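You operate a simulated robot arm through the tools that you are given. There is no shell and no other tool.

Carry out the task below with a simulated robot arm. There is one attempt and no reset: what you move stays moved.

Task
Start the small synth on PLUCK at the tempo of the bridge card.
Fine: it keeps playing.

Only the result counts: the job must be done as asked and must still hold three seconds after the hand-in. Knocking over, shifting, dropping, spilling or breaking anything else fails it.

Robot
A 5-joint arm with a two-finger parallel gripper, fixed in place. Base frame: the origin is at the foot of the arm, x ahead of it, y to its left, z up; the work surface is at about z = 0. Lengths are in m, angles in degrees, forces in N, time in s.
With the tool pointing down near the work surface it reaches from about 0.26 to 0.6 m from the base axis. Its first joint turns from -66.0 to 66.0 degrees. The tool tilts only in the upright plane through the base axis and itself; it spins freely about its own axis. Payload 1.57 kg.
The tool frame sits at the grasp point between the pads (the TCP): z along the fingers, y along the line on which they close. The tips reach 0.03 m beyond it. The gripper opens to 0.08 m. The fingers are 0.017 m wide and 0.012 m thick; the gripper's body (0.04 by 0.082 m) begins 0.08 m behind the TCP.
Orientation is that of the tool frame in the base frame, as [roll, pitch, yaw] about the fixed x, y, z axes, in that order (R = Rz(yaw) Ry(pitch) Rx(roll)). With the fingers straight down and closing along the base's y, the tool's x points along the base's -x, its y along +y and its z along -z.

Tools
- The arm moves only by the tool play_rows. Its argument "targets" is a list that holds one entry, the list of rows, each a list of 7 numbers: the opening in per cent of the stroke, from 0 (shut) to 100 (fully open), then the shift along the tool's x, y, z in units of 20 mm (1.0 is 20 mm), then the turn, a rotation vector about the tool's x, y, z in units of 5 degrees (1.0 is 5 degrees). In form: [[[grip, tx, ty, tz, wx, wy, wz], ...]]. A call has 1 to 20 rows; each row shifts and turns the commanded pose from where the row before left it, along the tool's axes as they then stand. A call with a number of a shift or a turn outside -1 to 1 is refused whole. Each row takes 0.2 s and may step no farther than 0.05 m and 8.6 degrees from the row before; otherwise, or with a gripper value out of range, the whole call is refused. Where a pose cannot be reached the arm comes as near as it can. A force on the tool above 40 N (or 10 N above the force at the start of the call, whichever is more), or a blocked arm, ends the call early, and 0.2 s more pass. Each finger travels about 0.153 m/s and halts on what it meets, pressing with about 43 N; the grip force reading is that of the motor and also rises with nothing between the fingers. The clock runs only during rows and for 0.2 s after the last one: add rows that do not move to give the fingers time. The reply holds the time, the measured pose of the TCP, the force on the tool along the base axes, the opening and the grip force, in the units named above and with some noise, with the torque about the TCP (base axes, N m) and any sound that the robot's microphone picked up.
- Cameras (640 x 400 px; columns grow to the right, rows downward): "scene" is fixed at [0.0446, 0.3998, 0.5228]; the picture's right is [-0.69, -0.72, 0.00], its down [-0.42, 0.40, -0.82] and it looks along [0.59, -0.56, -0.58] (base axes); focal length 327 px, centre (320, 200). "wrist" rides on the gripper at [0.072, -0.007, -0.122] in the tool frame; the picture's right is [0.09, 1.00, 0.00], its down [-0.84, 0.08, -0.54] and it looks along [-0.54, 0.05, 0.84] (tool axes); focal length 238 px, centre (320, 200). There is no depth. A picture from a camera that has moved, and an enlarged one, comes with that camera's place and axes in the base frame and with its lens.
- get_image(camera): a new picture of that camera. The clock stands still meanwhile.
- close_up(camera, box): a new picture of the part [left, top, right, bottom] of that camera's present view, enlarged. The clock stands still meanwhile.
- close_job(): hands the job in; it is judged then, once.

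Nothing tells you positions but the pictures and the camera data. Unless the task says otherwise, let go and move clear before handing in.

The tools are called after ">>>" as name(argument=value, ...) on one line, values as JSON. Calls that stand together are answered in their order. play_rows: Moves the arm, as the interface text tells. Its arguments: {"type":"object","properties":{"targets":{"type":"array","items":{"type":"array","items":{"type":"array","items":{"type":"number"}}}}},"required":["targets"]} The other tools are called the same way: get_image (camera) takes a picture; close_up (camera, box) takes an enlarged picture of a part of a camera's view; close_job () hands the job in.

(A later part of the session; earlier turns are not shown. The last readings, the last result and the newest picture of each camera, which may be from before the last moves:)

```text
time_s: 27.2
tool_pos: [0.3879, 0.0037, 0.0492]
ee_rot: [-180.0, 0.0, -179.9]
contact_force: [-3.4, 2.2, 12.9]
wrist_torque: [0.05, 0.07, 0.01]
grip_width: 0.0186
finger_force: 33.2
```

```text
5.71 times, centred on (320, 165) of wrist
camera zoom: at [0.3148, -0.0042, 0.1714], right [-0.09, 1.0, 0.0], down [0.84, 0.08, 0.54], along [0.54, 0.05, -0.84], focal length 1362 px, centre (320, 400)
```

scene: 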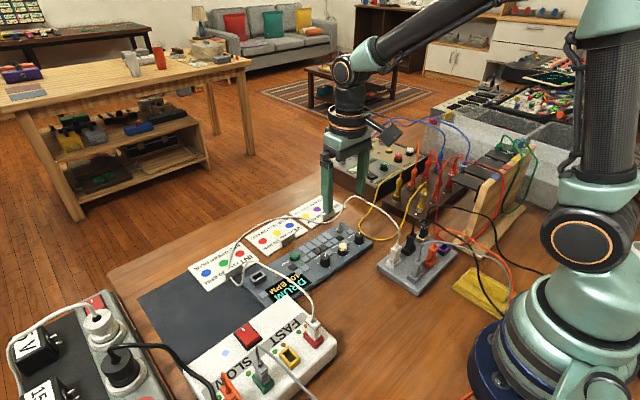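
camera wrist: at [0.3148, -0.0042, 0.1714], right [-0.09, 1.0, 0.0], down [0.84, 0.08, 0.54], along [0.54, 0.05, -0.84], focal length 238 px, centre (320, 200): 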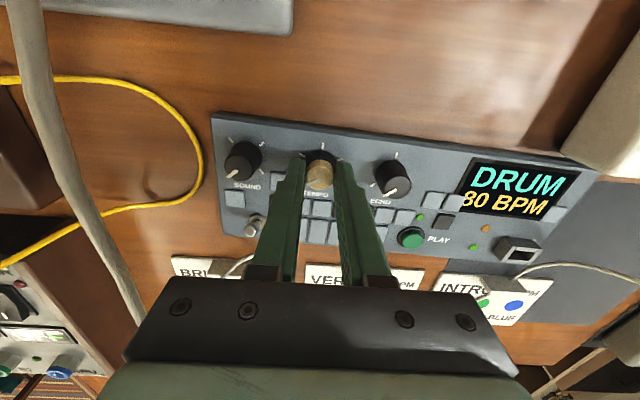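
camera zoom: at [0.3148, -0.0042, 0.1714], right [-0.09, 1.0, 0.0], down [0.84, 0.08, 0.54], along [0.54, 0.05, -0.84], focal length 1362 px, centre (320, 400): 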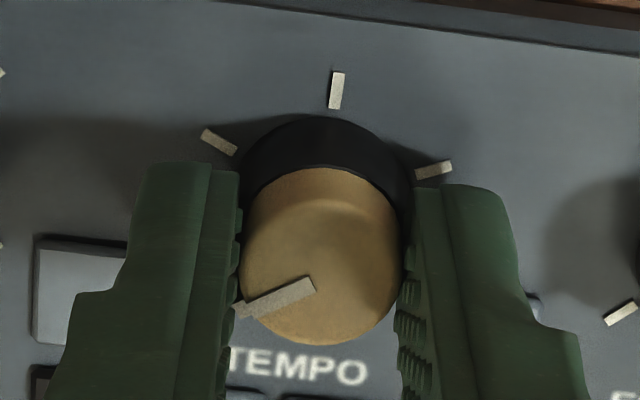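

The display shows 80 BPM. I release TEMPO, lift off straight up, and check that it holds.

>>> play_rows(targets=[[[25, 0, 0, 0, 0, 0, 0], [35, 0, 0, 0, 0, 0, 0], [45, 0, 0, 0, 0, 0, 0], [45, 0, 0, -0.5, 0, 0, 0], [45, 0, 0, -1, 0, 0, 0], [45, 0, 0, -1, 0, 0, 0], [45, 0, 0, -1, 0, 0, 0], [45, 0, 0, -1, 0, 0, 0], [45, 0, 0, -1, 0, 0, 0], [45, 0, 0, -1, 0, 0, 0], [45, 0, 0, -1, 0, 0, 0], [45, 0, 0, 0, 0, 0, 0], [45, 0, 0, 0, 0, 0, 0]]])

>>> get_image(camera="wrist")

>>> close_up(camera="scene", box=[240, 190, 400, 310])

>>> close_up(camera="wrist", box=[220, 60, 380, 160])

```text
time_s: 30.0
tool_pos: [0.3872, 0.0028, 0.2005]
ee_rot: [180.0, -0.1, 180.0]
contact_force: [-0.2, -0.3, 0.2]
wrist_torque: [-0.04, 0.04, -0.02]
grip_width: 0.0361
finger_force: 0.0
```

```text
taken
camera wrist: at [0.3146, -0.0042, 0.3219], right [-0.09, 1.0, 0.0], down [0.84, 0.08, 0.54], along [0.54, 0.05, -0.84], focal length 238 px, centre (320, 200)
```

wrist: 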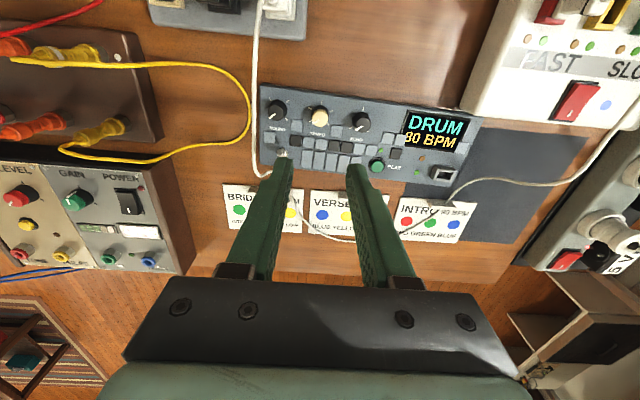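

```text
3.33 times, centred on (320, 250) of scene
camera zoom: at [0.0446, 0.3998, 0.5228], right [-0.69, -0.72, 0.0], down [-0.42, 0.4, -0.82], along [0.59, -0.56, -0.58], focal length 1090 px, centre (320, 33)
```

zoom: 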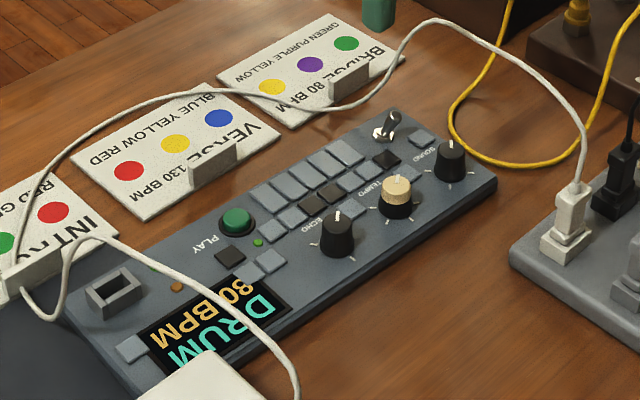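

```text
4.00 times, centred on (300, 110) of wrist
camera zoom: at [0.3146, -0.0042, 0.3219], right [-0.09, 1.0, 0.0], down [0.84, 0.08, 0.54], along [0.54, 0.05, -0.84], focal length 953 px, centre (400, 560)
```

zoom: 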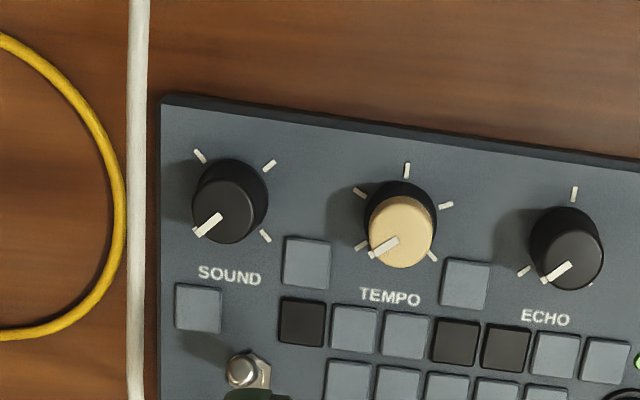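

80 BPM holds after letting go. SOUND is at (0.384, -0.050), and the cable runs about 0.13 m above it, nearly centred, so I'll lower the fingers on either side of the cable with the slot along it. First I move over, turn +20° and come halfway down.

>>> play_rows(targets=[[[50, 0.14, -0.882, 0, 0, 0, 0], [55, 0, -0.882, 0, 0, 0, 0], [55, 0, -0.882, 0, 0, 0, 0], [55, 0, 0, 0, 0, 0, -1], [55, 0, 0, 0, 0, 0, -1], [55, 0, 0, 0, 0, 0, -1], [55, 0, 0, 0, 0, 0, -1], [55, 0, 0, 0.8, 0, 0, 0], [55, 0, 0, 0.8, 0, 0, 0], [55, 0, 0, 0.8, 0, 0, 0], [55, 0, 0, 0.8, 0, 0, 0], [55, 0, 0, 0, 0, 0, 0], [55, 0, 0, 0, 0, 0, 0]]])

>>> get_image(camera="wrist")

>>> close_up(camera="scene", box=[270, 150, 430, 270])

```text
time_s: 32.8
tool_pos: [0.3826, -0.0484, 0.135]
ee_rot: [-180.0, 0.0, -160.0]
contact_force: [-0.8, 0.6, 1.0]
wrist_torque: [0.02, 0.02, 0.02]
grip_width: 0.0441
finger_force: 0.0
```

```text
taken
camera wrist: at [0.318, -0.0807, 0.257], right [-0.43, 0.9, 0.0], down [0.76, 0.36, 0.54], along [0.49, 0.23, -0.84], focal length 238 px, centre (320, 200)
```

wrist: 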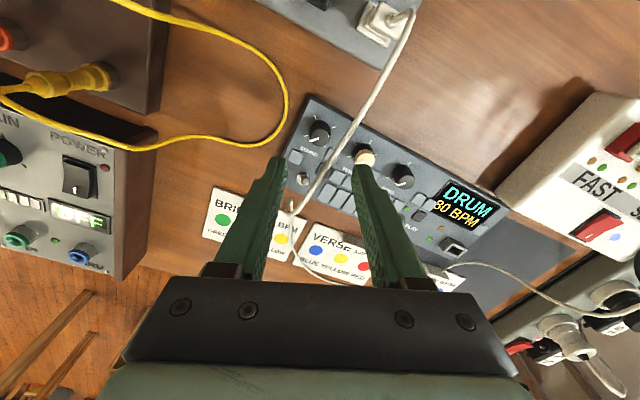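

```text
3.33 times, centred on (350, 210) of scene
camera zoom: at [0.0446, 0.3998, 0.5228], right [-0.69, -0.72, 0.0], down [-0.42, 0.4, -0.82], along [0.59, -0.56, -0.58], focal length 1090 px, centre (220, 167)
```

zoom: 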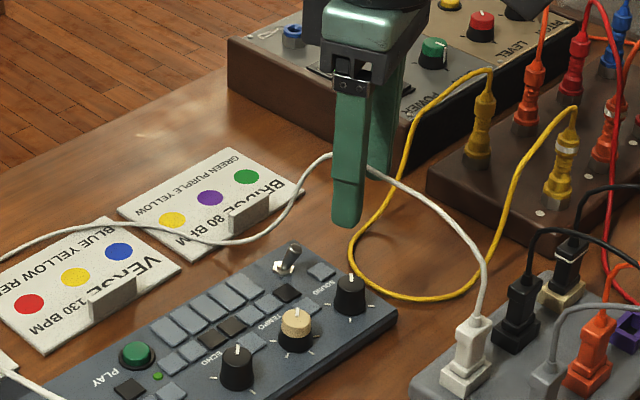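

The cable runs between the two fingers as planned. I zoom in to check the alignment with the SOUND knob before descending.

>>> close_up(camera="wrist", box=[270, 90, 390, 180])

```text
4.44 times, centred on (330, 135) of wrist
camera zoom: at [0.318, -0.0807, 0.257], right [-0.43, 0.9, 0.0], down [0.76, 0.36, 0.54], along [0.49, 0.23, -0.84], focal length 1059 px, centre (276, 489)
```

zoom: 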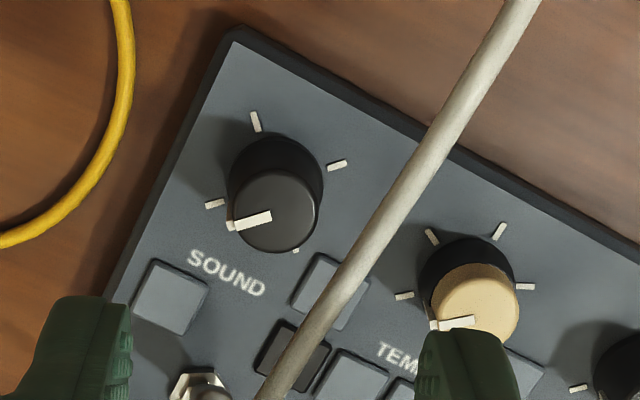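

The knob is within about 2 mm of the tool axis. I make that small correction and descend to where the tips overlap the upper part of the knob with the palm just above the cable.

>>> play_rows(targets=[[[55, -0.045, -0.06, 0.4, 0, 0, 0], [55, 0, 0, 0.7, 0, 0, 0], [55, 0, 0, 0.7, 0, 0, 0], [55, 0, 0, 0.7, 0, 0, 0], [55, 0, 0, 0.7, 0, 0, 0], [55, 0, 0, 0.4, 0, 0, 0], [55, 0, 0, 0.35, 0, 0, 0], [45, 0, 0, 0, 0, 0, 0], [40, 0, 0, 0, 0, 0, 0], [40, 0, 0, 0, 0, 0, 0]]])

>>> get_image(camera="wrist")

>>> close_up(camera="scene", box=[270, 150, 430, 270])

>>> close_up(camera="wrist", box=[260, 110, 380, 210])

```text
time_s: 35.0
tool_pos: [0.3847, -0.0501, 0.0578]
ee_rot: [-180.0, -0.1, -160.0]
contact_force: [-0.4, 0.3, 0.7]
wrist_torque: [0.03, 0.0, -0.01]
grip_width: 0.0319
finger_force: 0.0
```

```text
taken
camera wrist: at [0.3195, -0.0818, 0.1784], right [-0.43, 0.9, 0.0], down [0.76, 0.36, 0.54], along [0.49, 0.23, -0.84], focal length 238 px, centre (320, 200)
```

wrist: 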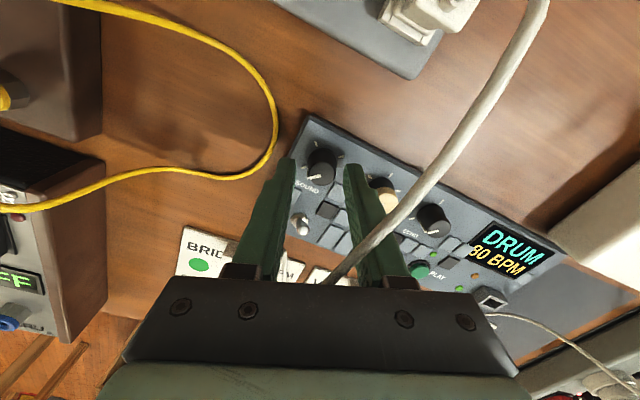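

```text
3.33 times, centred on (350, 210) of scene
camera zoom: at [0.0446, 0.3998, 0.5228], right [-0.69, -0.72, 0.0], down [-0.42, 0.4, -0.82], along [0.59, -0.56, -0.58], focal length 1090 px, centre (220, 167)
```

zoom: 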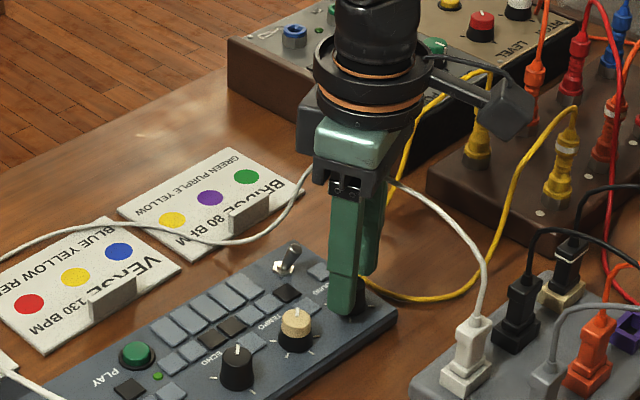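

```text
4.00 times, centred on (320, 160) of wrist
camera zoom: at [0.3195, -0.0818, 0.1784], right [-0.43, 0.9, 0.0], down [0.76, 0.36, 0.54], along [0.49, 0.23, -0.84], focal length 953 px, centre (320, 360)
```

zoom: 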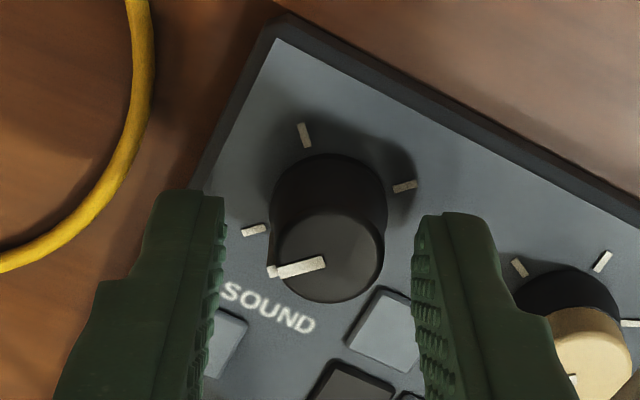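

The tips are around the upper part of the SOUND knob with no contact force. I apply a small centring correction, lower 3 mm more, close on the knob, and turn 25° clockwise as a first check.

>>> play_rows(targets=[[[40, -0.06, 0.065, 0, 0, 0, 0], [40, 0, 0, 0.1, 0, 0, 0], [40, 0, 0, 0.1, 0, 0, 0], [30, 0, 0, 0, 0, 0, 0], [22, 0, 0, 0, 0, 0, 0], [15, 0, 0, 0, 0, 0, 0], [15, 0, 0, 0, 0, 0, 0], [15, 0, 0, 0, 0, 0, 1], [15, 0, 0, 0, 0, 0, 1], [15, 0, 0, 0, 0, 0, 1], [15, 0, 0, 0, 0, 0, 1], [15, 0, 0, 0, 0, 0, 1], [15, 0, 0, 0, 0, 0, 0]]])

>>> get_image(camera="wrist")

>>> close_up(camera="wrist", box=[260, 110, 380, 210])

>>> close_up(camera="scene", box=[270, 150, 430, 270])

```text
time_s: 37.8
tool_pos: [0.385, -0.0495, 0.0536]
ee_rot: [-179.8, 0.0, 174.8]
contact_force: [-1.6, -4.0, 1.1]
wrist_torque: [-0.13, -0.04, 0.04]
grip_width: 0.0184
finger_force: 32.7
```

```text
taken
camera wrist: at [0.3135, -0.0496, 0.1744], right [0.0, 1.0, 0.0], down [0.84, 0.0, 0.54], along [0.54, 0.0, -0.84], focal length 238 px, centre (320, 200)
```

wrist: 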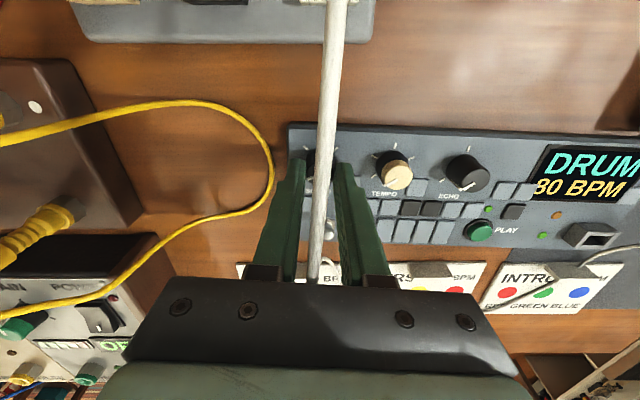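

```text
4.00 times, centred on (320, 160) of wrist
camera zoom: at [0.3135, -0.0496, 0.1744], right [0.0, 1.0, 0.0], down [0.84, 0.0, 0.54], along [0.54, 0.0, -0.84], focal length 953 px, centre (320, 360)
```

zoom: 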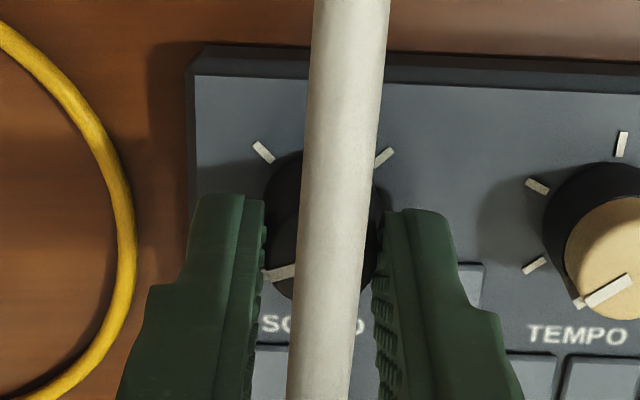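

```text
3.33 times, centred on (350, 210) of scene
camera zoom: at [0.0446, 0.3998, 0.5228], right [-0.69, -0.72, 0.0], down [-0.42, 0.4, -0.82], along [0.59, -0.56, -0.58], focal length 1090 px, centre (220, 167)
```

zoom: 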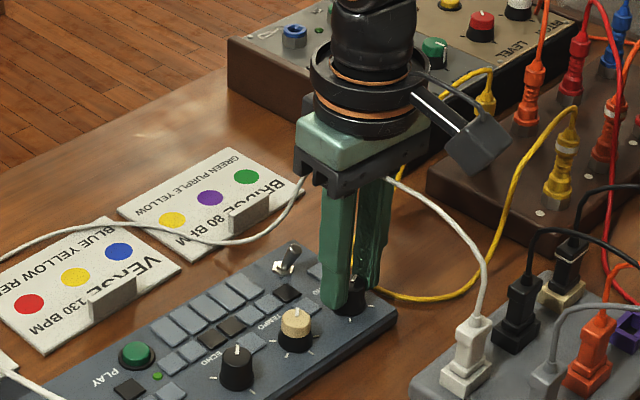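

The cable lies neatly in the slot and the knob is turning under the grip. I continue 25° more clockwise.

>>> play_rows(targets=[[[15, 0, 0, 0, 0, 0, 1], [15, 0, 0, 0, 0, 0, 1], [15, 0, 0, 0, 0, 0, 1], [15, 0, 0, 0, 0, 0, 1], [15, 0, 0, 0, 0, 0, 1], [15, 0, 0, 0, 0, 0, 0]]])

>>> get_image(camera="wrist")

>>> close_up(camera="wrist", box=[240, 130, 400, 290])

>>> close_up(camera="scene", box=[250, 170, 410, 310])

```text
time_s: 39.2
tool_pos: [0.3852, -0.049, 0.053]
ee_rot: [-180.0, 0.0, 149.9]
contact_force: [-4.9, -5.8, 8.1]
wrist_torque: [0.0, 0.42, 0.01]
grip_width: 0.0184
finger_force: 33.4
```

```text
taken
camera wrist: at [0.3204, -0.0192, 0.1744], right [0.42, 0.91, 0.0], down [0.76, -0.35, 0.54], along [0.49, -0.23, -0.84], focal length 238 px, centre (320, 200)
```

wrist: 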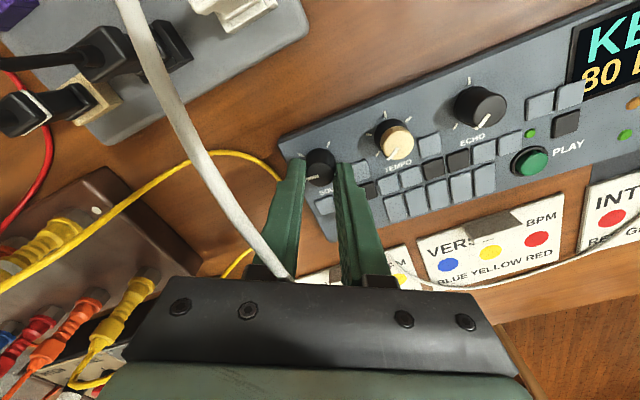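

```text
2.50 times, centred on (320, 210) of wrist
camera zoom: at [0.3204, -0.0192, 0.1744], right [0.42, 0.91, 0.0], down [0.76, -0.35, 0.54], along [0.49, -0.23, -0.84], focal length 596 px, centre (320, 175)
```

zoom: 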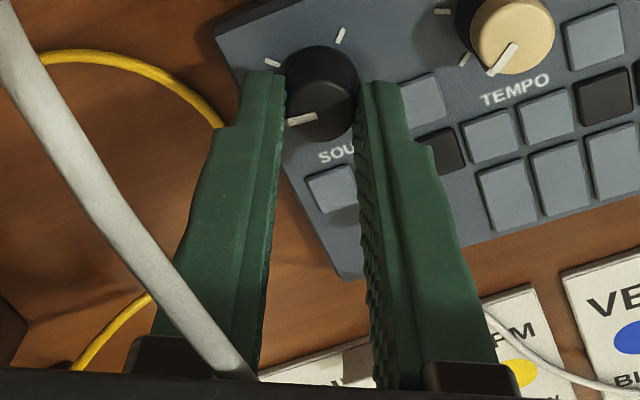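

```text
2.86 times, centred on (330, 240) of scene
camera zoom: at [0.0446, 0.3998, 0.5228], right [-0.69, -0.72, 0.0], down [-0.42, 0.4, -0.82], along [0.59, -0.56, -0.58], focal length 934 px, centre (291, 86)
```

zoom: 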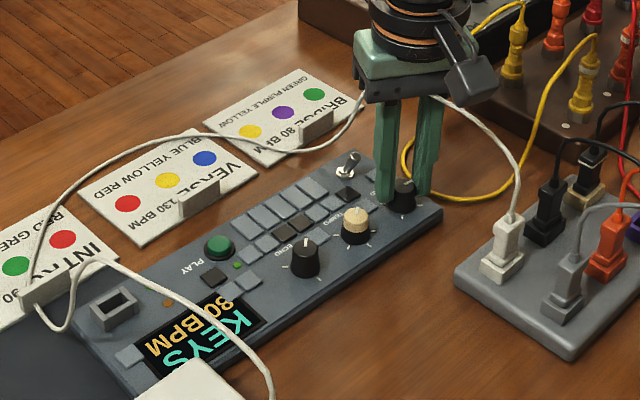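

Display now reads KEYS 80 BPM. I release, swing the open fingers back 50° around the knob, and check where the knob settled.

>>> play_rows(targets=[[[22, 0, 0, 0, 0, 0, 0], [32, 0, 0, 0, 0, 0, 0], [40, 0, 0, 0, 0, 0, 0], [40, 0, 0, 0, 0, 0, -1], [40, 0, 0, 0, 0, 0, -1], [40, 0, 0, 0, 0, 0, -1], [40, 0, 0, 0, 0, 0, -1], [40, 0, 0, 0, 0, 0, -1], [40, 0, 0, 0, 0, 0, -1], [40, 0, 0, 0, 0, 0, -1], [40, 0, 0, 0, 0, 0, -1], [40, 0, 0, 0, 0, 0, -1], [40, 0, 0, 0, 0, 0, -1], [40, 0, 0, 0, 0, 0, 0]]])

>>> close_up(camera="wrist", box=[260, 110, 380, 210])

>>> close_up(camera="scene", box=[250, 170, 410, 310])

```text
time_s: 42.2
tool_pos: [0.3852, -0.0499, 0.0535]
ee_rot: [179.9, -0.1, -159.8]
contact_force: [0.3, -0.8, -0.9]
wrist_torque: [-0.04, 0.01, 0.03]
grip_width: 0.0319
finger_force: 0.1
```

```text
4.00 times, centred on (320, 160) of wrist
camera zoom: at [0.3207, -0.0804, 0.1744], right [-0.43, 0.9, 0.0], down [0.76, 0.36, 0.54], along [0.49, 0.23, -0.84], focal length 953 px, centre (320, 360)
```

zoom: 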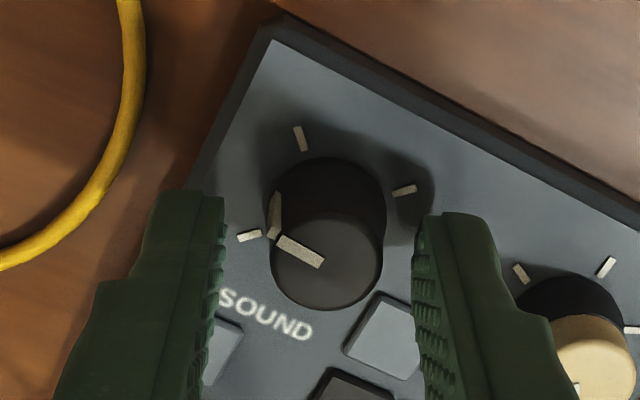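

```text
2.86 times, centred on (330, 240) of scene
camera zoom: at [0.0446, 0.3998, 0.5228], right [-0.69, -0.72, 0.0], down [-0.42, 0.4, -0.82], along [0.59, -0.56, -0.58], focal length 934 px, centre (291, 86)
```

zoom: 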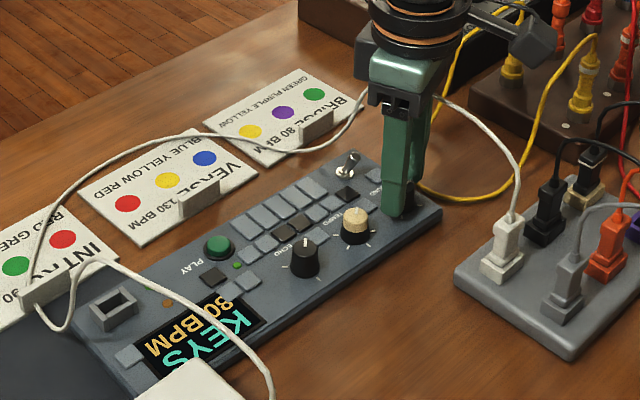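

It stays where I left it with no snap-back, pointer about midway toward the second mark (KEYS). I grip and turn another 50° clockwise.

>>> play_rows(targets=[[[30, 0, 0, 0, 0, 0, 0], [22, 0, 0, 0, 0, 0, 0], [15, 0, 0, 0, 0, 0, 0], [15, 0, 0, 0, 0, 0, 0], [15, 0, 0, 0, 0, 0, 1], [15, 0, 0, 0, 0, 0, 1], [15, 0, 0, 0, 0, 0, 1], [15, 0, 0, 0, 0, 0, 1], [15, 0, 0, 0, 0, 0, 1], [15, 0, 0, 0, 0, 0, 1], [15, 0, 0, 0, 0, 0, 1], [15, 0, 0, 0, 0, 0, 1], [15, 0, 0, 0, 0, 0, 1], [15, 0, 0, 0, 0, 0, 1], [15, 0, 0, 0, 0, 0, 0]]])

>>> close_up(camera="wrist", box=[240, 130, 400, 290])

>>> close_up(camera="scene", box=[250, 170, 410, 310])

```text
time_s: 45.4
tool_pos: [0.3846, -0.0494, 0.0543]
ee_rot: [-180.0, 0.0, 149.9]
contact_force: [-3.8, 2.6, 4.2]
wrist_torque: [-0.03, -0.04, -0.03]
grip_width: 0.0183
finger_force: 32.8
```

```text
2.50 times, centred on (320, 210) of wrist
camera zoom: at [0.3203, -0.0193, 0.1743], right [0.42, 0.91, 0.0], down [0.76, -0.35, 0.54], along [0.49, -0.23, -0.84], focal length 596 px, centre (320, 175)
```

zoom: 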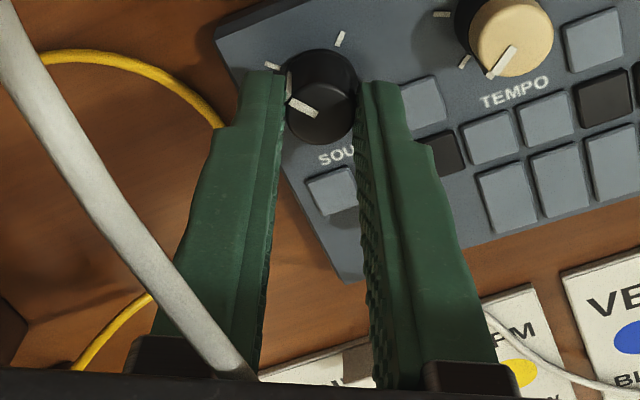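

```text
2.86 times, centred on (330, 240) of scene
camera zoom: at [0.0446, 0.3998, 0.5228], right [-0.69, -0.72, 0.0], down [-0.42, 0.4, -0.82], along [0.59, -0.56, -0.58], focal length 934 px, centre (291, 86)
```

zoom: 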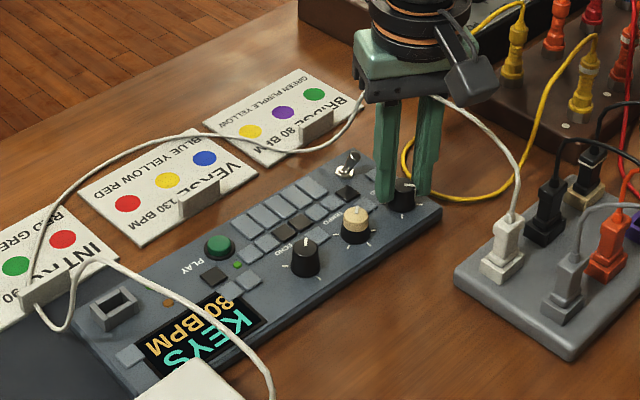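

Still KEYS, pointer near the second mark. I release, swing back, regrip and turn another 50° toward the third mark.

>>> play_rows(targets=[[[22, 0, 0, 0, 0, 0, 0], [32, 0, 0, 0, 0, 0, 0], [40, 0, 0, 0, 0, 0, 0], [40, 0, 0, 0, 0, 0, -1], [40, 0, 0, 0, 0, 0, -1], [40, 0, 0, 0, 0, 0, -1], [40, 0, 0, 0, 0, 0, -1], [40, 0, 0, 0, 0, 0, -1], [40, 0, 0, 0, 0, 0, -1], [40, 0, 0, 0, 0, 0, -1], [40, 0, 0, 0, 0, 0, -1], [40, 0, 0, 0, 0, 0, -1], [40, 0, 0, 0, 0, 0, -1], [40, 0, 0, 0, 0, 0, 0]]])

>>> close_up(camera="wrist", box=[260, 110, 380, 210])

```text
time_s: 48.4
tool_pos: [0.386, -0.0484, 0.0536]
ee_rot: [-180.0, 0.0, -159.9]
contact_force: [-1.7, 1.1, 0.3]
wrist_torque: [-0.03, -0.01, -0.03]
grip_width: 0.032
finger_force: 0.2
```

```text
4.00 times, centred on (320, 160) of wrist
camera zoom: at [0.3207, -0.0799, 0.1744], right [-0.43, 0.9, 0.0], down [0.76, 0.36, 0.54], along [0.49, 0.23, -0.84], focal length 953 px, centre (320, 360)
```

zoom: 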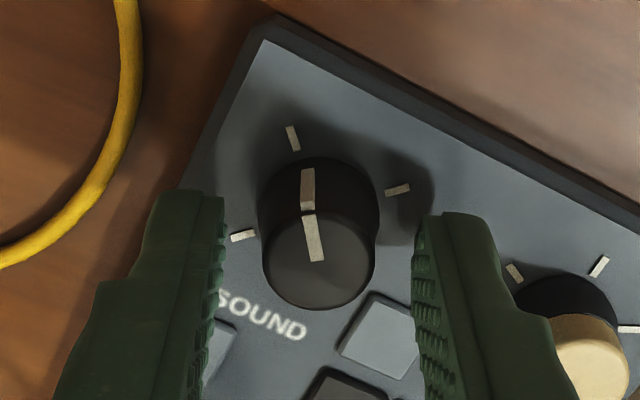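

The pointer now sits near the second mark. I regrip and turn another 50° clockwise.

>>> play_rows(targets=[[[30, 0, -0.03, 0, 0, 0, 0], [22, 0, 0, 0, 0, 0, 0], [15, 0, 0, 0, 0, 0, 0], [15, 0, 0, 0, 0, 0, 0], [15, 0, 0, 0, 0, 0, 1], [15, 0, 0, 0, 0, 0, 1], [15, 0, 0, 0, 0, 0, 1], [15, 0, 0, 0, 0, 0, 1], [15, 0, 0, 0, 0, 0, 1], [15, 0, 0, 0, 0, 0, 1], [15, 0, 0, 0, 0, 0, 1], [15, 0, 0, 0, 0, 0, 1], [15, 0, 0, 0, 0, 0, 1], [15, 0, 0, 0, 0, 0, 1], [15, 0, 0, 0, 0, 0, 0]]])

>>> close_up(camera="wrist", box=[240, 130, 400, 290])

>>> close_up(camera="scene", box=[250, 170, 410, 310])

```text
time_s: 51.6
tool_pos: [0.3851, -0.0491, 0.0538]
ee_rot: [-179.9, -0.1, 150.1]
contact_force: [-0.2, -0.9, 0.4]
wrist_torque: [-0.08, -0.11, -0.01]
grip_width: 0.0183
finger_force: 32.7
```

```text
2.50 times, centred on (320, 210) of wrist
camera zoom: at [0.3203, -0.0197, 0.1745], right [0.42, 0.91, 0.0], down [0.76, -0.35, 0.54], along [0.49, -0.23, -0.84], focal length 596 px, centre (320, 175)
```

zoom: 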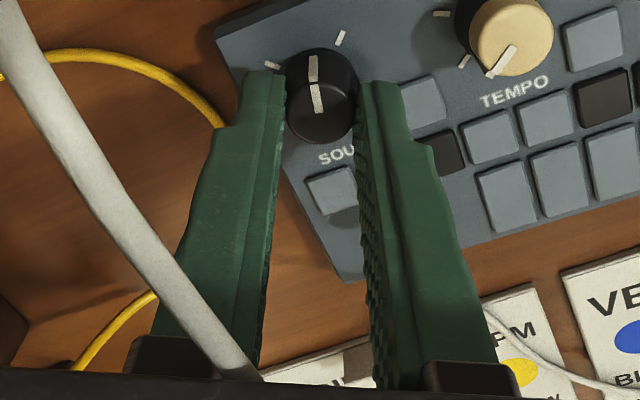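

```text
2.86 times, centred on (330, 240) of scene
camera zoom: at [0.0446, 0.3998, 0.5228], right [-0.69, -0.72, 0.0], down [-0.42, 0.4, -0.82], along [0.59, -0.56, -0.58], focal length 934 px, centre (291, 86)
```

zoom: 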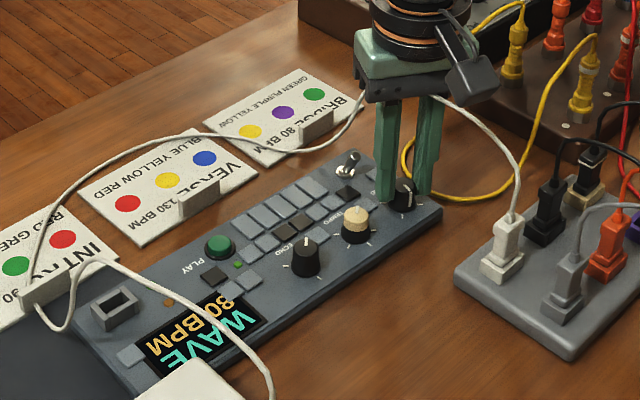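

Third position is WAVE, so PLUCK should be the last mark. I repeat the release, swing back, regrip and turn.

>>> play_rows(targets=[[[22, 0, 0, 0, 0, 0, 0], [32, 0, 0, 0, 0, 0, 0], [40, 0, 0, 0, 0, 0, 0], [40, 0, 0, 0, 0, 0, -1], [40, 0, 0, 0, 0, 0, -1], [40, 0, 0, 0, 0, 0, -1], [40, 0, 0, 0, 0, 0, -1], [40, 0, 0, 0, 0, 0, -1], [40, 0, 0, 0, 0, 0, -1], [40, 0, 0, 0, 0, 0, -1], [40, 0, 0, 0, 0, 0, -1], [40, 0, 0, 0, 0, 0, -1], [40, 0, 0, 0, 0, 0, -1], [40, 0, 0, 0, 0, 0, 0]]])

>>> close_up(camera="wrist", box=[260, 110, 380, 210])

```text
time_s: 54.6
tool_pos: [0.3856, -0.0493, 0.0539]
ee_rot: [180.0, 0.0, -159.9]
contact_force: [-1.2, 0.3, -0.9]
wrist_torque: [-0.04, 0.0, 0.02]
grip_width: 0.032
finger_force: 0.1
```

```text
4.00 times, centred on (320, 160) of wrist
camera zoom: at [0.321, -0.0807, 0.1742], right [-0.43, 0.9, 0.0], down [0.76, 0.36, 0.54], along [0.49, 0.23, -0.84], focal length 953 px, centre (320, 360)
```

zoom: 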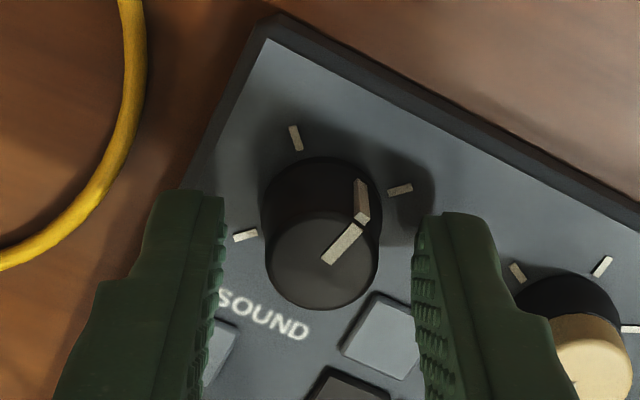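

The pointer is between the second and third marks as expected. I regrip and turn the next 50°.

>>> play_rows(targets=[[[30, 0, 0, 0, 0, 0, 0], [22, 0, 0, 0, 0, 0, 0], [15, 0, 0, 0, 0, 0, 0], [15, 0, 0, 0, 0, 0, 0], [15, 0, 0, 0, 0, 0, 1], [15, 0, 0, 0, 0, 0, 1], [15, 0, 0, 0, 0, 0, 1], [15, 0, 0, 0, 0, 0, 1], [15, 0, 0, 0, 0, 0, 1], [15, 0, 0, 0, 0, 0, 1], [15, 0, 0, 0, 0, 0, 1], [15, 0, 0, 0, 0, 0, 1], [15, 0, 0, 0, 0, 0, 1], [15, 0, 0, 0, 0, 0, 1], [15, 0, 0, 0, 0, 0, 0]]])

>>> play_rows(targets=[[[22, 0, 0, 0, 0, 0, 0], [32, 0, 0, 0, 0, 0, 0], [40, 0, 0, 0, 0, 0, 0], [40, 0, 0, 0, 0, 0, -1], [40, 0, 0, 0, 0, 0, -1], [40, 0, 0, 0, 0, 0, -1], [40, 0, 0, 0, 0, 0, -1], [40, 0, 0, 0, 0, 0, -1], [40, 0, 0, 0, 0, 0, -1], [40, 0, 0, 0, 0, 0, -1], [40, 0, 0, 0, 0, 0, -1], [40, 0, 0, 0, 0, 0, -1], [40, 0, 0, 0, 0, 0, -1], [40, 0, 0, 0, 0, 0, 0]]])

>>> close_up(camera="wrist", box=[260, 110, 380, 210])

>>> close_up(camera="scene", box=[250, 170, 410, 310])

```text
time_s: 57.8
tool_pos: [0.3848, -0.0499, 0.0522]
ee_rot: [180.0, 0.0, 149.9]
contact_force: [-0.6, -1.8, -1.1]
wrist_torque: [-0.08, -0.01, 0.04]
grip_width: 0.0183
finger_force: 32.9
```

```text
time_s: 60.8
tool_pos: [0.3856, -0.0487, 0.0525]
ee_rot: [-179.9, -0.1, -159.8]
contact_force: [0.1, -0.1, 0.1]
wrist_torque: [0.02, 0.0, 0.01]
grip_width: 0.0317
finger_force: 0.1
```

```text
4.00 times, centred on (320, 160) of wrist
camera zoom: at [0.3208, -0.0807, 0.1747], right [-0.43, 0.9, 0.0], down [0.76, 0.36, 0.54], along [0.49, 0.23, -0.84], focal length 953 px, centre (320, 360)
```

zoom: 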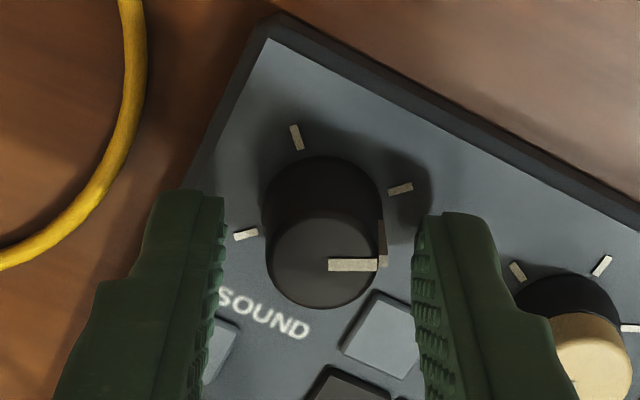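

```text
2.86 times, centred on (330, 240) of scene
camera zoom: at [0.0446, 0.3998, 0.5228], right [-0.69, -0.72, 0.0], down [-0.42, 0.4, -0.82], along [0.59, -0.56, -0.58], focal length 934 px, centre (291, 86)
```

zoom: 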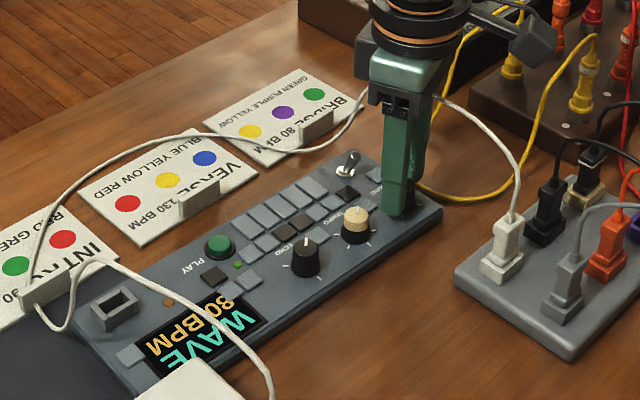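

Display still WAVE with the pointer past the third mark. Two more turns to go: another 50° now, then I'll check.

>>> play_rows(targets=[[[30, 0, 0, 0, 0, 0, 0], [22, 0, 0, 0, 0, 0, 0], [15, 0, 0, 0, 0, 0, 0], [15, 0, 0, 0, 0, 0, 0], [15, 0, 0, 0, 0, 0, 1], [15, 0, 0, 0, 0, 0, 1], [15, 0, 0, 0, 0, 0, 1], [15, 0, 0, 0, 0, 0, 1], [15, 0, 0, 0, 0, 0, 1], [15, 0, 0, 0, 0, 0, 1], [15, 0, 0, 0, 0, 0, 1], [15, 0, 0, 0, 0, 0, 1], [15, 0, 0, 0, 0, 0, 1], [15, 0, 0, 0, 0, 0, 1], [15, 0, 0, 0, 0, 0, 0]]])

>>> close_up(camera="scene", box=[250, 170, 410, 310])

>>> play_rows(targets=[[[22, 0, 0, 0, 0, 0, 0], [32, 0, 0, 0, 0, 0, 0], [40, 0, 0, 0, 0, 0, 0], [40, 0, 0, 0, 0, 0, -1], [40, 0, 0, 0, 0, 0, -1], [40, 0, 0, 0, 0, 0, -1], [40, 0, 0, 0, 0, 0, -1], [40, 0, 0, 0, 0, 0, -1], [40, 0, 0, 0, 0, 0, -1], [40, 0, 0, 0, 0, 0, -1], [40, 0, 0, 0, 0, 0, -1], [40, 0, 0, 0, 0, 0, -1], [40, 0, 0, 0, 0, 0, -1], [40, 0, 0, 0, 0, 0, 0]]])

>>> close_up(camera="wrist", box=[260, 110, 380, 210])

>>> get_image(camera="wrist")

```text
time_s: 64.0
tool_pos: [0.3857, -0.0496, 0.0532]
ee_rot: [-179.9, 0.0, 149.9]
contact_force: [-10.3, -4.3, 23.4]
wrist_torque: [-0.09, 0.28, -0.02]
grip_width: 0.0183
finger_force: 32.6
```

```text
2.86 times, centred on (330, 240) of scene
camera zoom: at [0.0445, 0.3998, 0.5228], right [-0.69, -0.72, 0.0], down [-0.42, 0.4, -0.82], along [0.59, -0.56, -0.58], focal length 934 px, centre (291, 86)
```

zoom: 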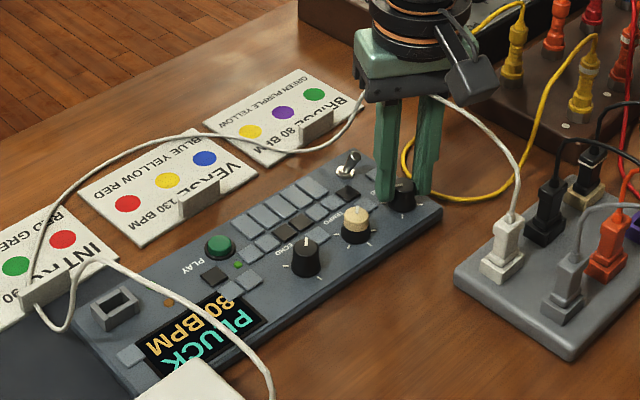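

```text
time_s: 67.0
tool_pos: [0.3856, -0.0499, 0.0537]
ee_rot: [-180.0, 0.0, -159.8]
contact_force: [0.5, 0.0, -0.2]
wrist_torque: [0.03, 0.0, 0.02]
grip_width: 0.0321
finger_force: 0.0
```

```text
4.00 times, centred on (320, 160) of wrist
camera zoom: at [0.3208, -0.0809, 0.1743], right [-0.43, 0.9, 0.0], down [0.76, 0.36, 0.54], along [0.49, 0.23, -0.84], focal length 953 px, centre (320, 360)
```

zoom: 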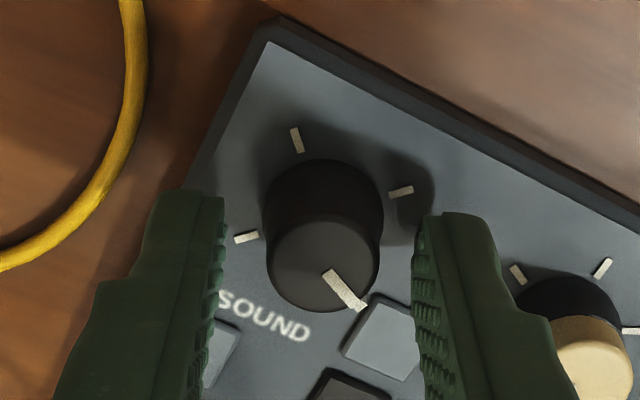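

```text
taken
camera wrist: at [0.3208, -0.0809, 0.1743], right [-0.43, 0.9, 0.0], down [0.76, 0.36, 0.54], along [0.49, 0.23, -0.84], focal length 238 px, centre (320, 200)
```

wrist: 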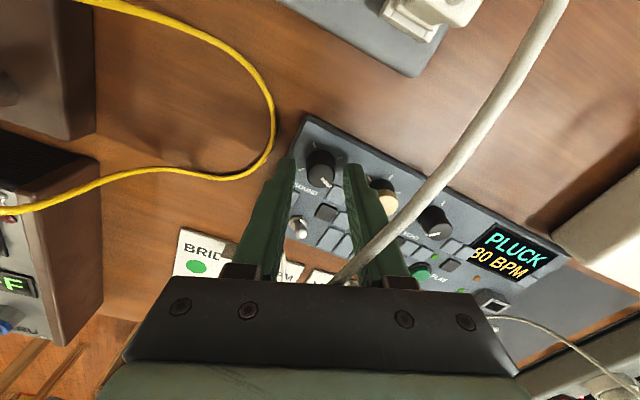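

PLUCK at 80 BPM is showing. The pointer is about 20° short of the last mark, so I'll give it one more 20° turn to sit it firmly on PLUCK, then release.

>>> play_rows(targets=[[[30, 0, 0, 0, 0, 0, 0], [22, 0, 0, 0, 0, 0, 0], [15, 0, 0, 0, 0, 0, 0], [15, 0, 0, 0, 0, 0, 0], [15, 0, 0, 0, 0, 0, 1], [15, 0, 0, 0, 0, 0, 1], [15, 0, 0, 0, 0, 0, 1], [15, 0, 0, 0, 0, 0, 1], [15, 0, 0, 0, 0, 0, 0.4], [15, 0, 0, 0, 0, 0, 0]]])

>>> play_rows(targets=[[[22, 0, 0, 0, 0, 0, 0], [32, 0, 0, 0, 0, 0, 0], [42, 0, 0, 0, 0, 0, 0], [50, 0, 0, 0, 0, 0, 0], [50, 0, 0, 0, 0, 0, 0]]])

>>> get_image(camera="wrist")

>>> close_up(camera="wrist", box=[260, 110, 380, 210])

>>> close_up(camera="scene", box=[250, 170, 410, 310])

```text
time_s: 69.2
tool_pos: [0.3859, -0.0496, 0.0537]
ee_rot: [-180.0, 0.0, 177.9]
contact_force: [-0.5, -1.6, 0.6]
wrist_torque: [-0.08, -0.02, 0.21]
grip_width: 0.0183
finger_force: 32.5
```

```text
time_s: 70.4
tool_pos: [0.3869, -0.0496, 0.0526]
ee_rot: [-180.0, 0.0, 177.9]
contact_force: [-0.5, 0.5, 0.0]
wrist_torque: [-0.02, -0.02, 0.02]
grip_width: 0.04
finger_force: 0.1
```

```text
taken
camera wrist: at [0.3139, -0.0541, 0.1746], right [-0.06, 1.0, 0.0], down [0.84, 0.05, 0.54], along [0.54, 0.03, -0.84], focal length 238 px, centre (320, 200)
```

wrist: 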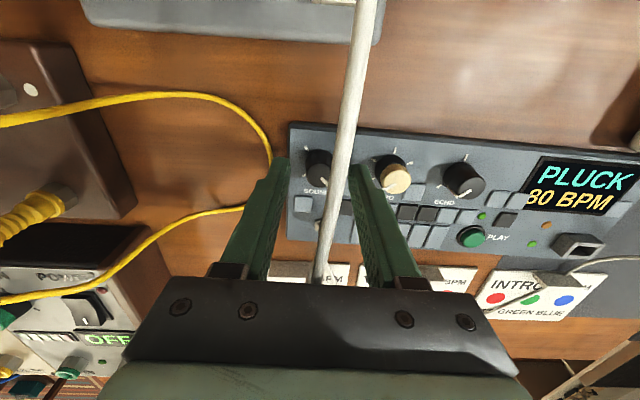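

```text
4.00 times, centred on (320, 160) of wrist
camera zoom: at [0.3139, -0.0541, 0.1746], right [-0.06, 1.0, 0.0], down [0.84, 0.05, 0.54], along [0.54, 0.03, -0.84], focal length 953 px, centre (320, 360)
```

zoom: 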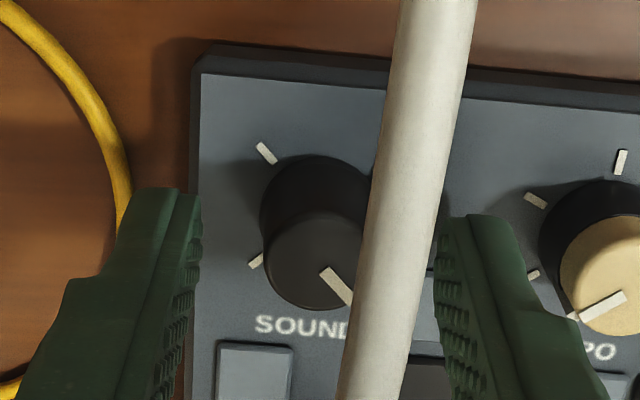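

```text
2.86 times, centred on (330, 240) of scene
camera zoom: at [0.0446, 0.3998, 0.5228], right [-0.69, -0.72, 0.0], down [-0.42, 0.4, -0.82], along [0.59, -0.56, -0.58], focal length 934 px, centre (291, 86)
```

zoom: 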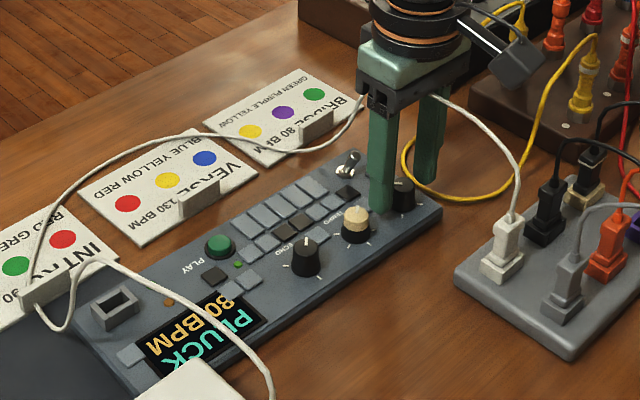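

PLUCK / 80 BPM is set and the pointer is on the last mark. I lift straight up with the cable passing out between the open fingers, then look for PLAY.

>>> play_rows(targets=[[[55, 0, 0, -0.5, 0, 0, 0], [55, 0, 0, -0.9, 0, 0, 0], [55, 0, 0, -0.9, 0, 0, 0], [55, 0, 0, -0.9, 0, 0, 0], [55, 0, 0, -0.9, 0, 0, 0], [55, 0, 0, -0.9, 0, 0, 0], [55, 0, 0, -0.9, 0, 0, 0], [55, 0, 0, -0.9, 0, 0, 0], [55, 0, 0, -0.9, 0, 0, 0], [55, 0, 0, 0, 0, 0, 0], [55, 0, 0, 0, 0, 0, 0]]])

>>> get_image(camera="wrist")

>>> close_up(camera="scene", box=[240, 180, 400, 310])

```text
time_s: 72.8
tool_pos: [0.3852, -0.0505, 0.2076]
ee_rot: [180.0, 0.0, 178.0]
contact_force: [0.0, -0.7, -0.9]
wrist_torque: [-0.01, 0.01, 0.02]
grip_width: 0.0438
finger_force: 0.1
```

```text
taken
camera wrist: at [0.3136, -0.0546, 0.3287], right [-0.06, 1.0, 0.0], down [0.84, 0.05, 0.54], along [0.54, 0.03, -0.84], focal length 238 px, centre (320, 200)
```

wrist: 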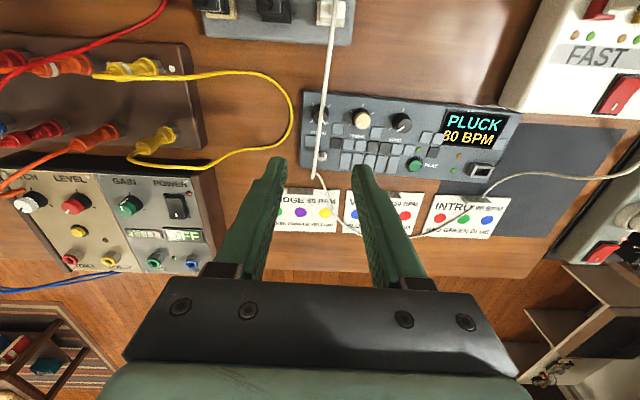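

```text
3.08 times, centred on (320, 245) of scene
camera zoom: at [0.0446, 0.3998, 0.5228], right [-0.69, -0.72, 0.0], down [-0.42, 0.4, -0.82], along [0.59, -0.56, -0.58], focal length 1006 px, centre (320, 62)
```

zoom: 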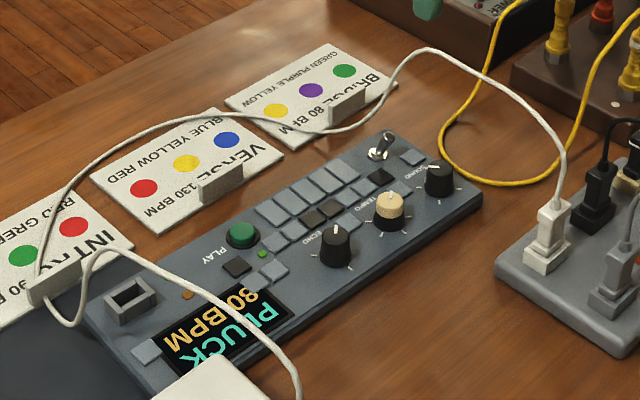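

The cable is undisturbed, and the display reads PLUCK 80 BPM. I move over PLAY (about 0.447, 0.089) with the gripper closing, and turn the hand 90° so that it is slim toward the cable loop on the left.

>>> play_rows(targets=[[[50, -0.356, 0.885, 0, 0, 0, 0], [40, -0.356, 0.885, 0, 0, 0, 0], [30, -0.356, 0.885, 0, 0, 0, 0], [20, -0.356, 0.885, 0, 0, 0, 0], [10, -0.356, 0.885, 0, 0, 0, 0], [0, -0.356, 0.885, 0, 0, 0, 0], [0, -0.356, 0.885, 0, 0, 0, 0], [0, -0.356, 0.885, 0, 0, 0, 0], [0, 0, 0, 0, 0, 0, -1], [0, 0, 0, 0, 0, 0, -1], [0, 0, 0, 0, 0, 0, -1], [0, 0, 0, 0, 0, 0, -1], [0, 0, 0, 0, 0, 0, -1], [0, 0, 0, 0, 0, 0, -1], [0, 0, 0, 0, 0, 0, -1], [0, 0, 0, 0, 0, 0, -1], [0, 0, 0, 0, 0, 0, -1], [0, 0, 0, 0, 0, 0, -1]]])

>>> play_rows(targets=[[[0, 0, 0, 0, 0, 0, -1], [0, 0, 0, 0, 0, 0, -1], [0, 0, 0, 0, 0, 0, -1], [0, 0, 0, 0, 0, 0, -1], [0, 0, 0, 0, 0, 0, -1], [0, 0, 0, 0, 0, 0, -1], [0, 0, 0, 0, 0, 0, -1], [0, 0, 0, 0, 0, 0, -1], [0, 0, 0, 0.8, 0, 0, 0], [0, 0, 0, 0.8, 0, 0, 0], [0, 0, 0, 0.8, 0, 0, 0], [0, 0, 0, 0.8, 0, 0, 0], [0, 0, 0, 0, 0, 0, 0], [0, 0, 0, 0, 0, 0, 0]]])

>>> get_image(camera="wrist")

>>> close_up(camera="wrist", box=[260, 90, 380, 190])

>>> get_image(camera="scene")

```text
time_s: 76.6
tool_pos: [0.4472, 0.0896, 0.2076]
ee_rot: [-180.0, 0.0, -131.9]
contact_force: [-0.2, -0.4, -0.6]
wrist_torque: [-0.04, 0.04, -0.01]
grip_width: 0.0
finger_force: 21.5
```

```text
time_s: 79.6
tool_pos: [0.4468, 0.0905, 0.1425]
ee_rot: [180.0, 0.1, -92.0]
contact_force: [-0.2, 0.5, 0.1]
wrist_torque: [-0.02, 0.01, 0.01]
grip_width: 0.0001
finger_force: 21.4
```

```text
taken
camera wrist: at [0.4516, 0.0177, 0.2637], right [-1.0, -0.06, 0.0], down [-0.05, 0.84, 0.54], along [-0.03, 0.54, -0.84], focal length 238 px, centre (320, 200)
```

wrist: 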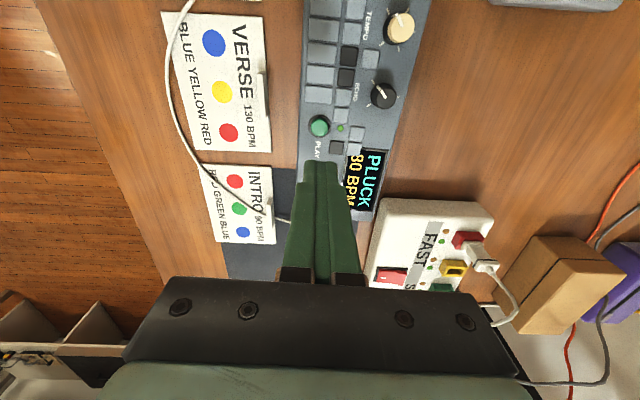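

```text
4.00 times, centred on (320, 140) of wrist
camera zoom: at [0.4516, 0.0177, 0.2637], right [-1.0, -0.06, 0.0], down [-0.05, 0.84, 0.54], along [-0.03, 0.54, -0.84], focal length 953 px, centre (320, 440)
```

zoom: 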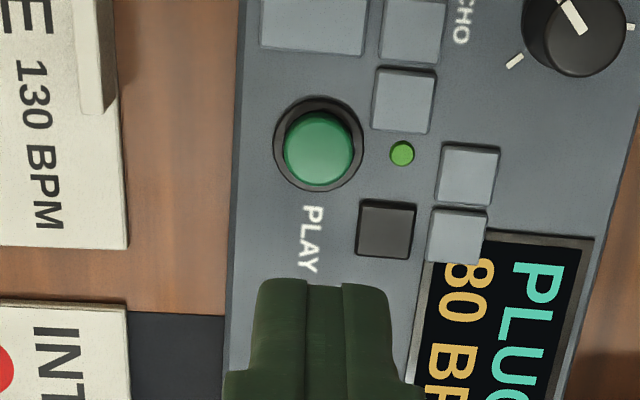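

```text
taken
```

scene: 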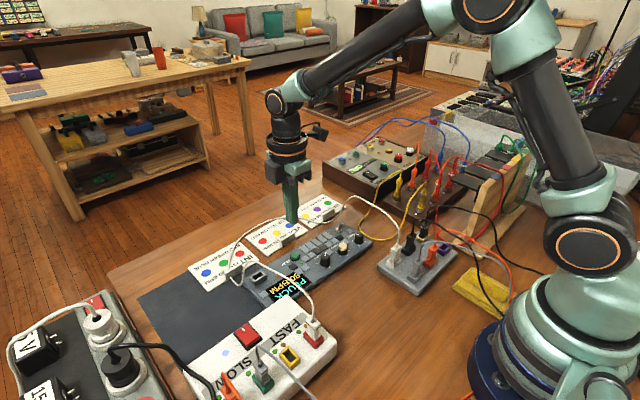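

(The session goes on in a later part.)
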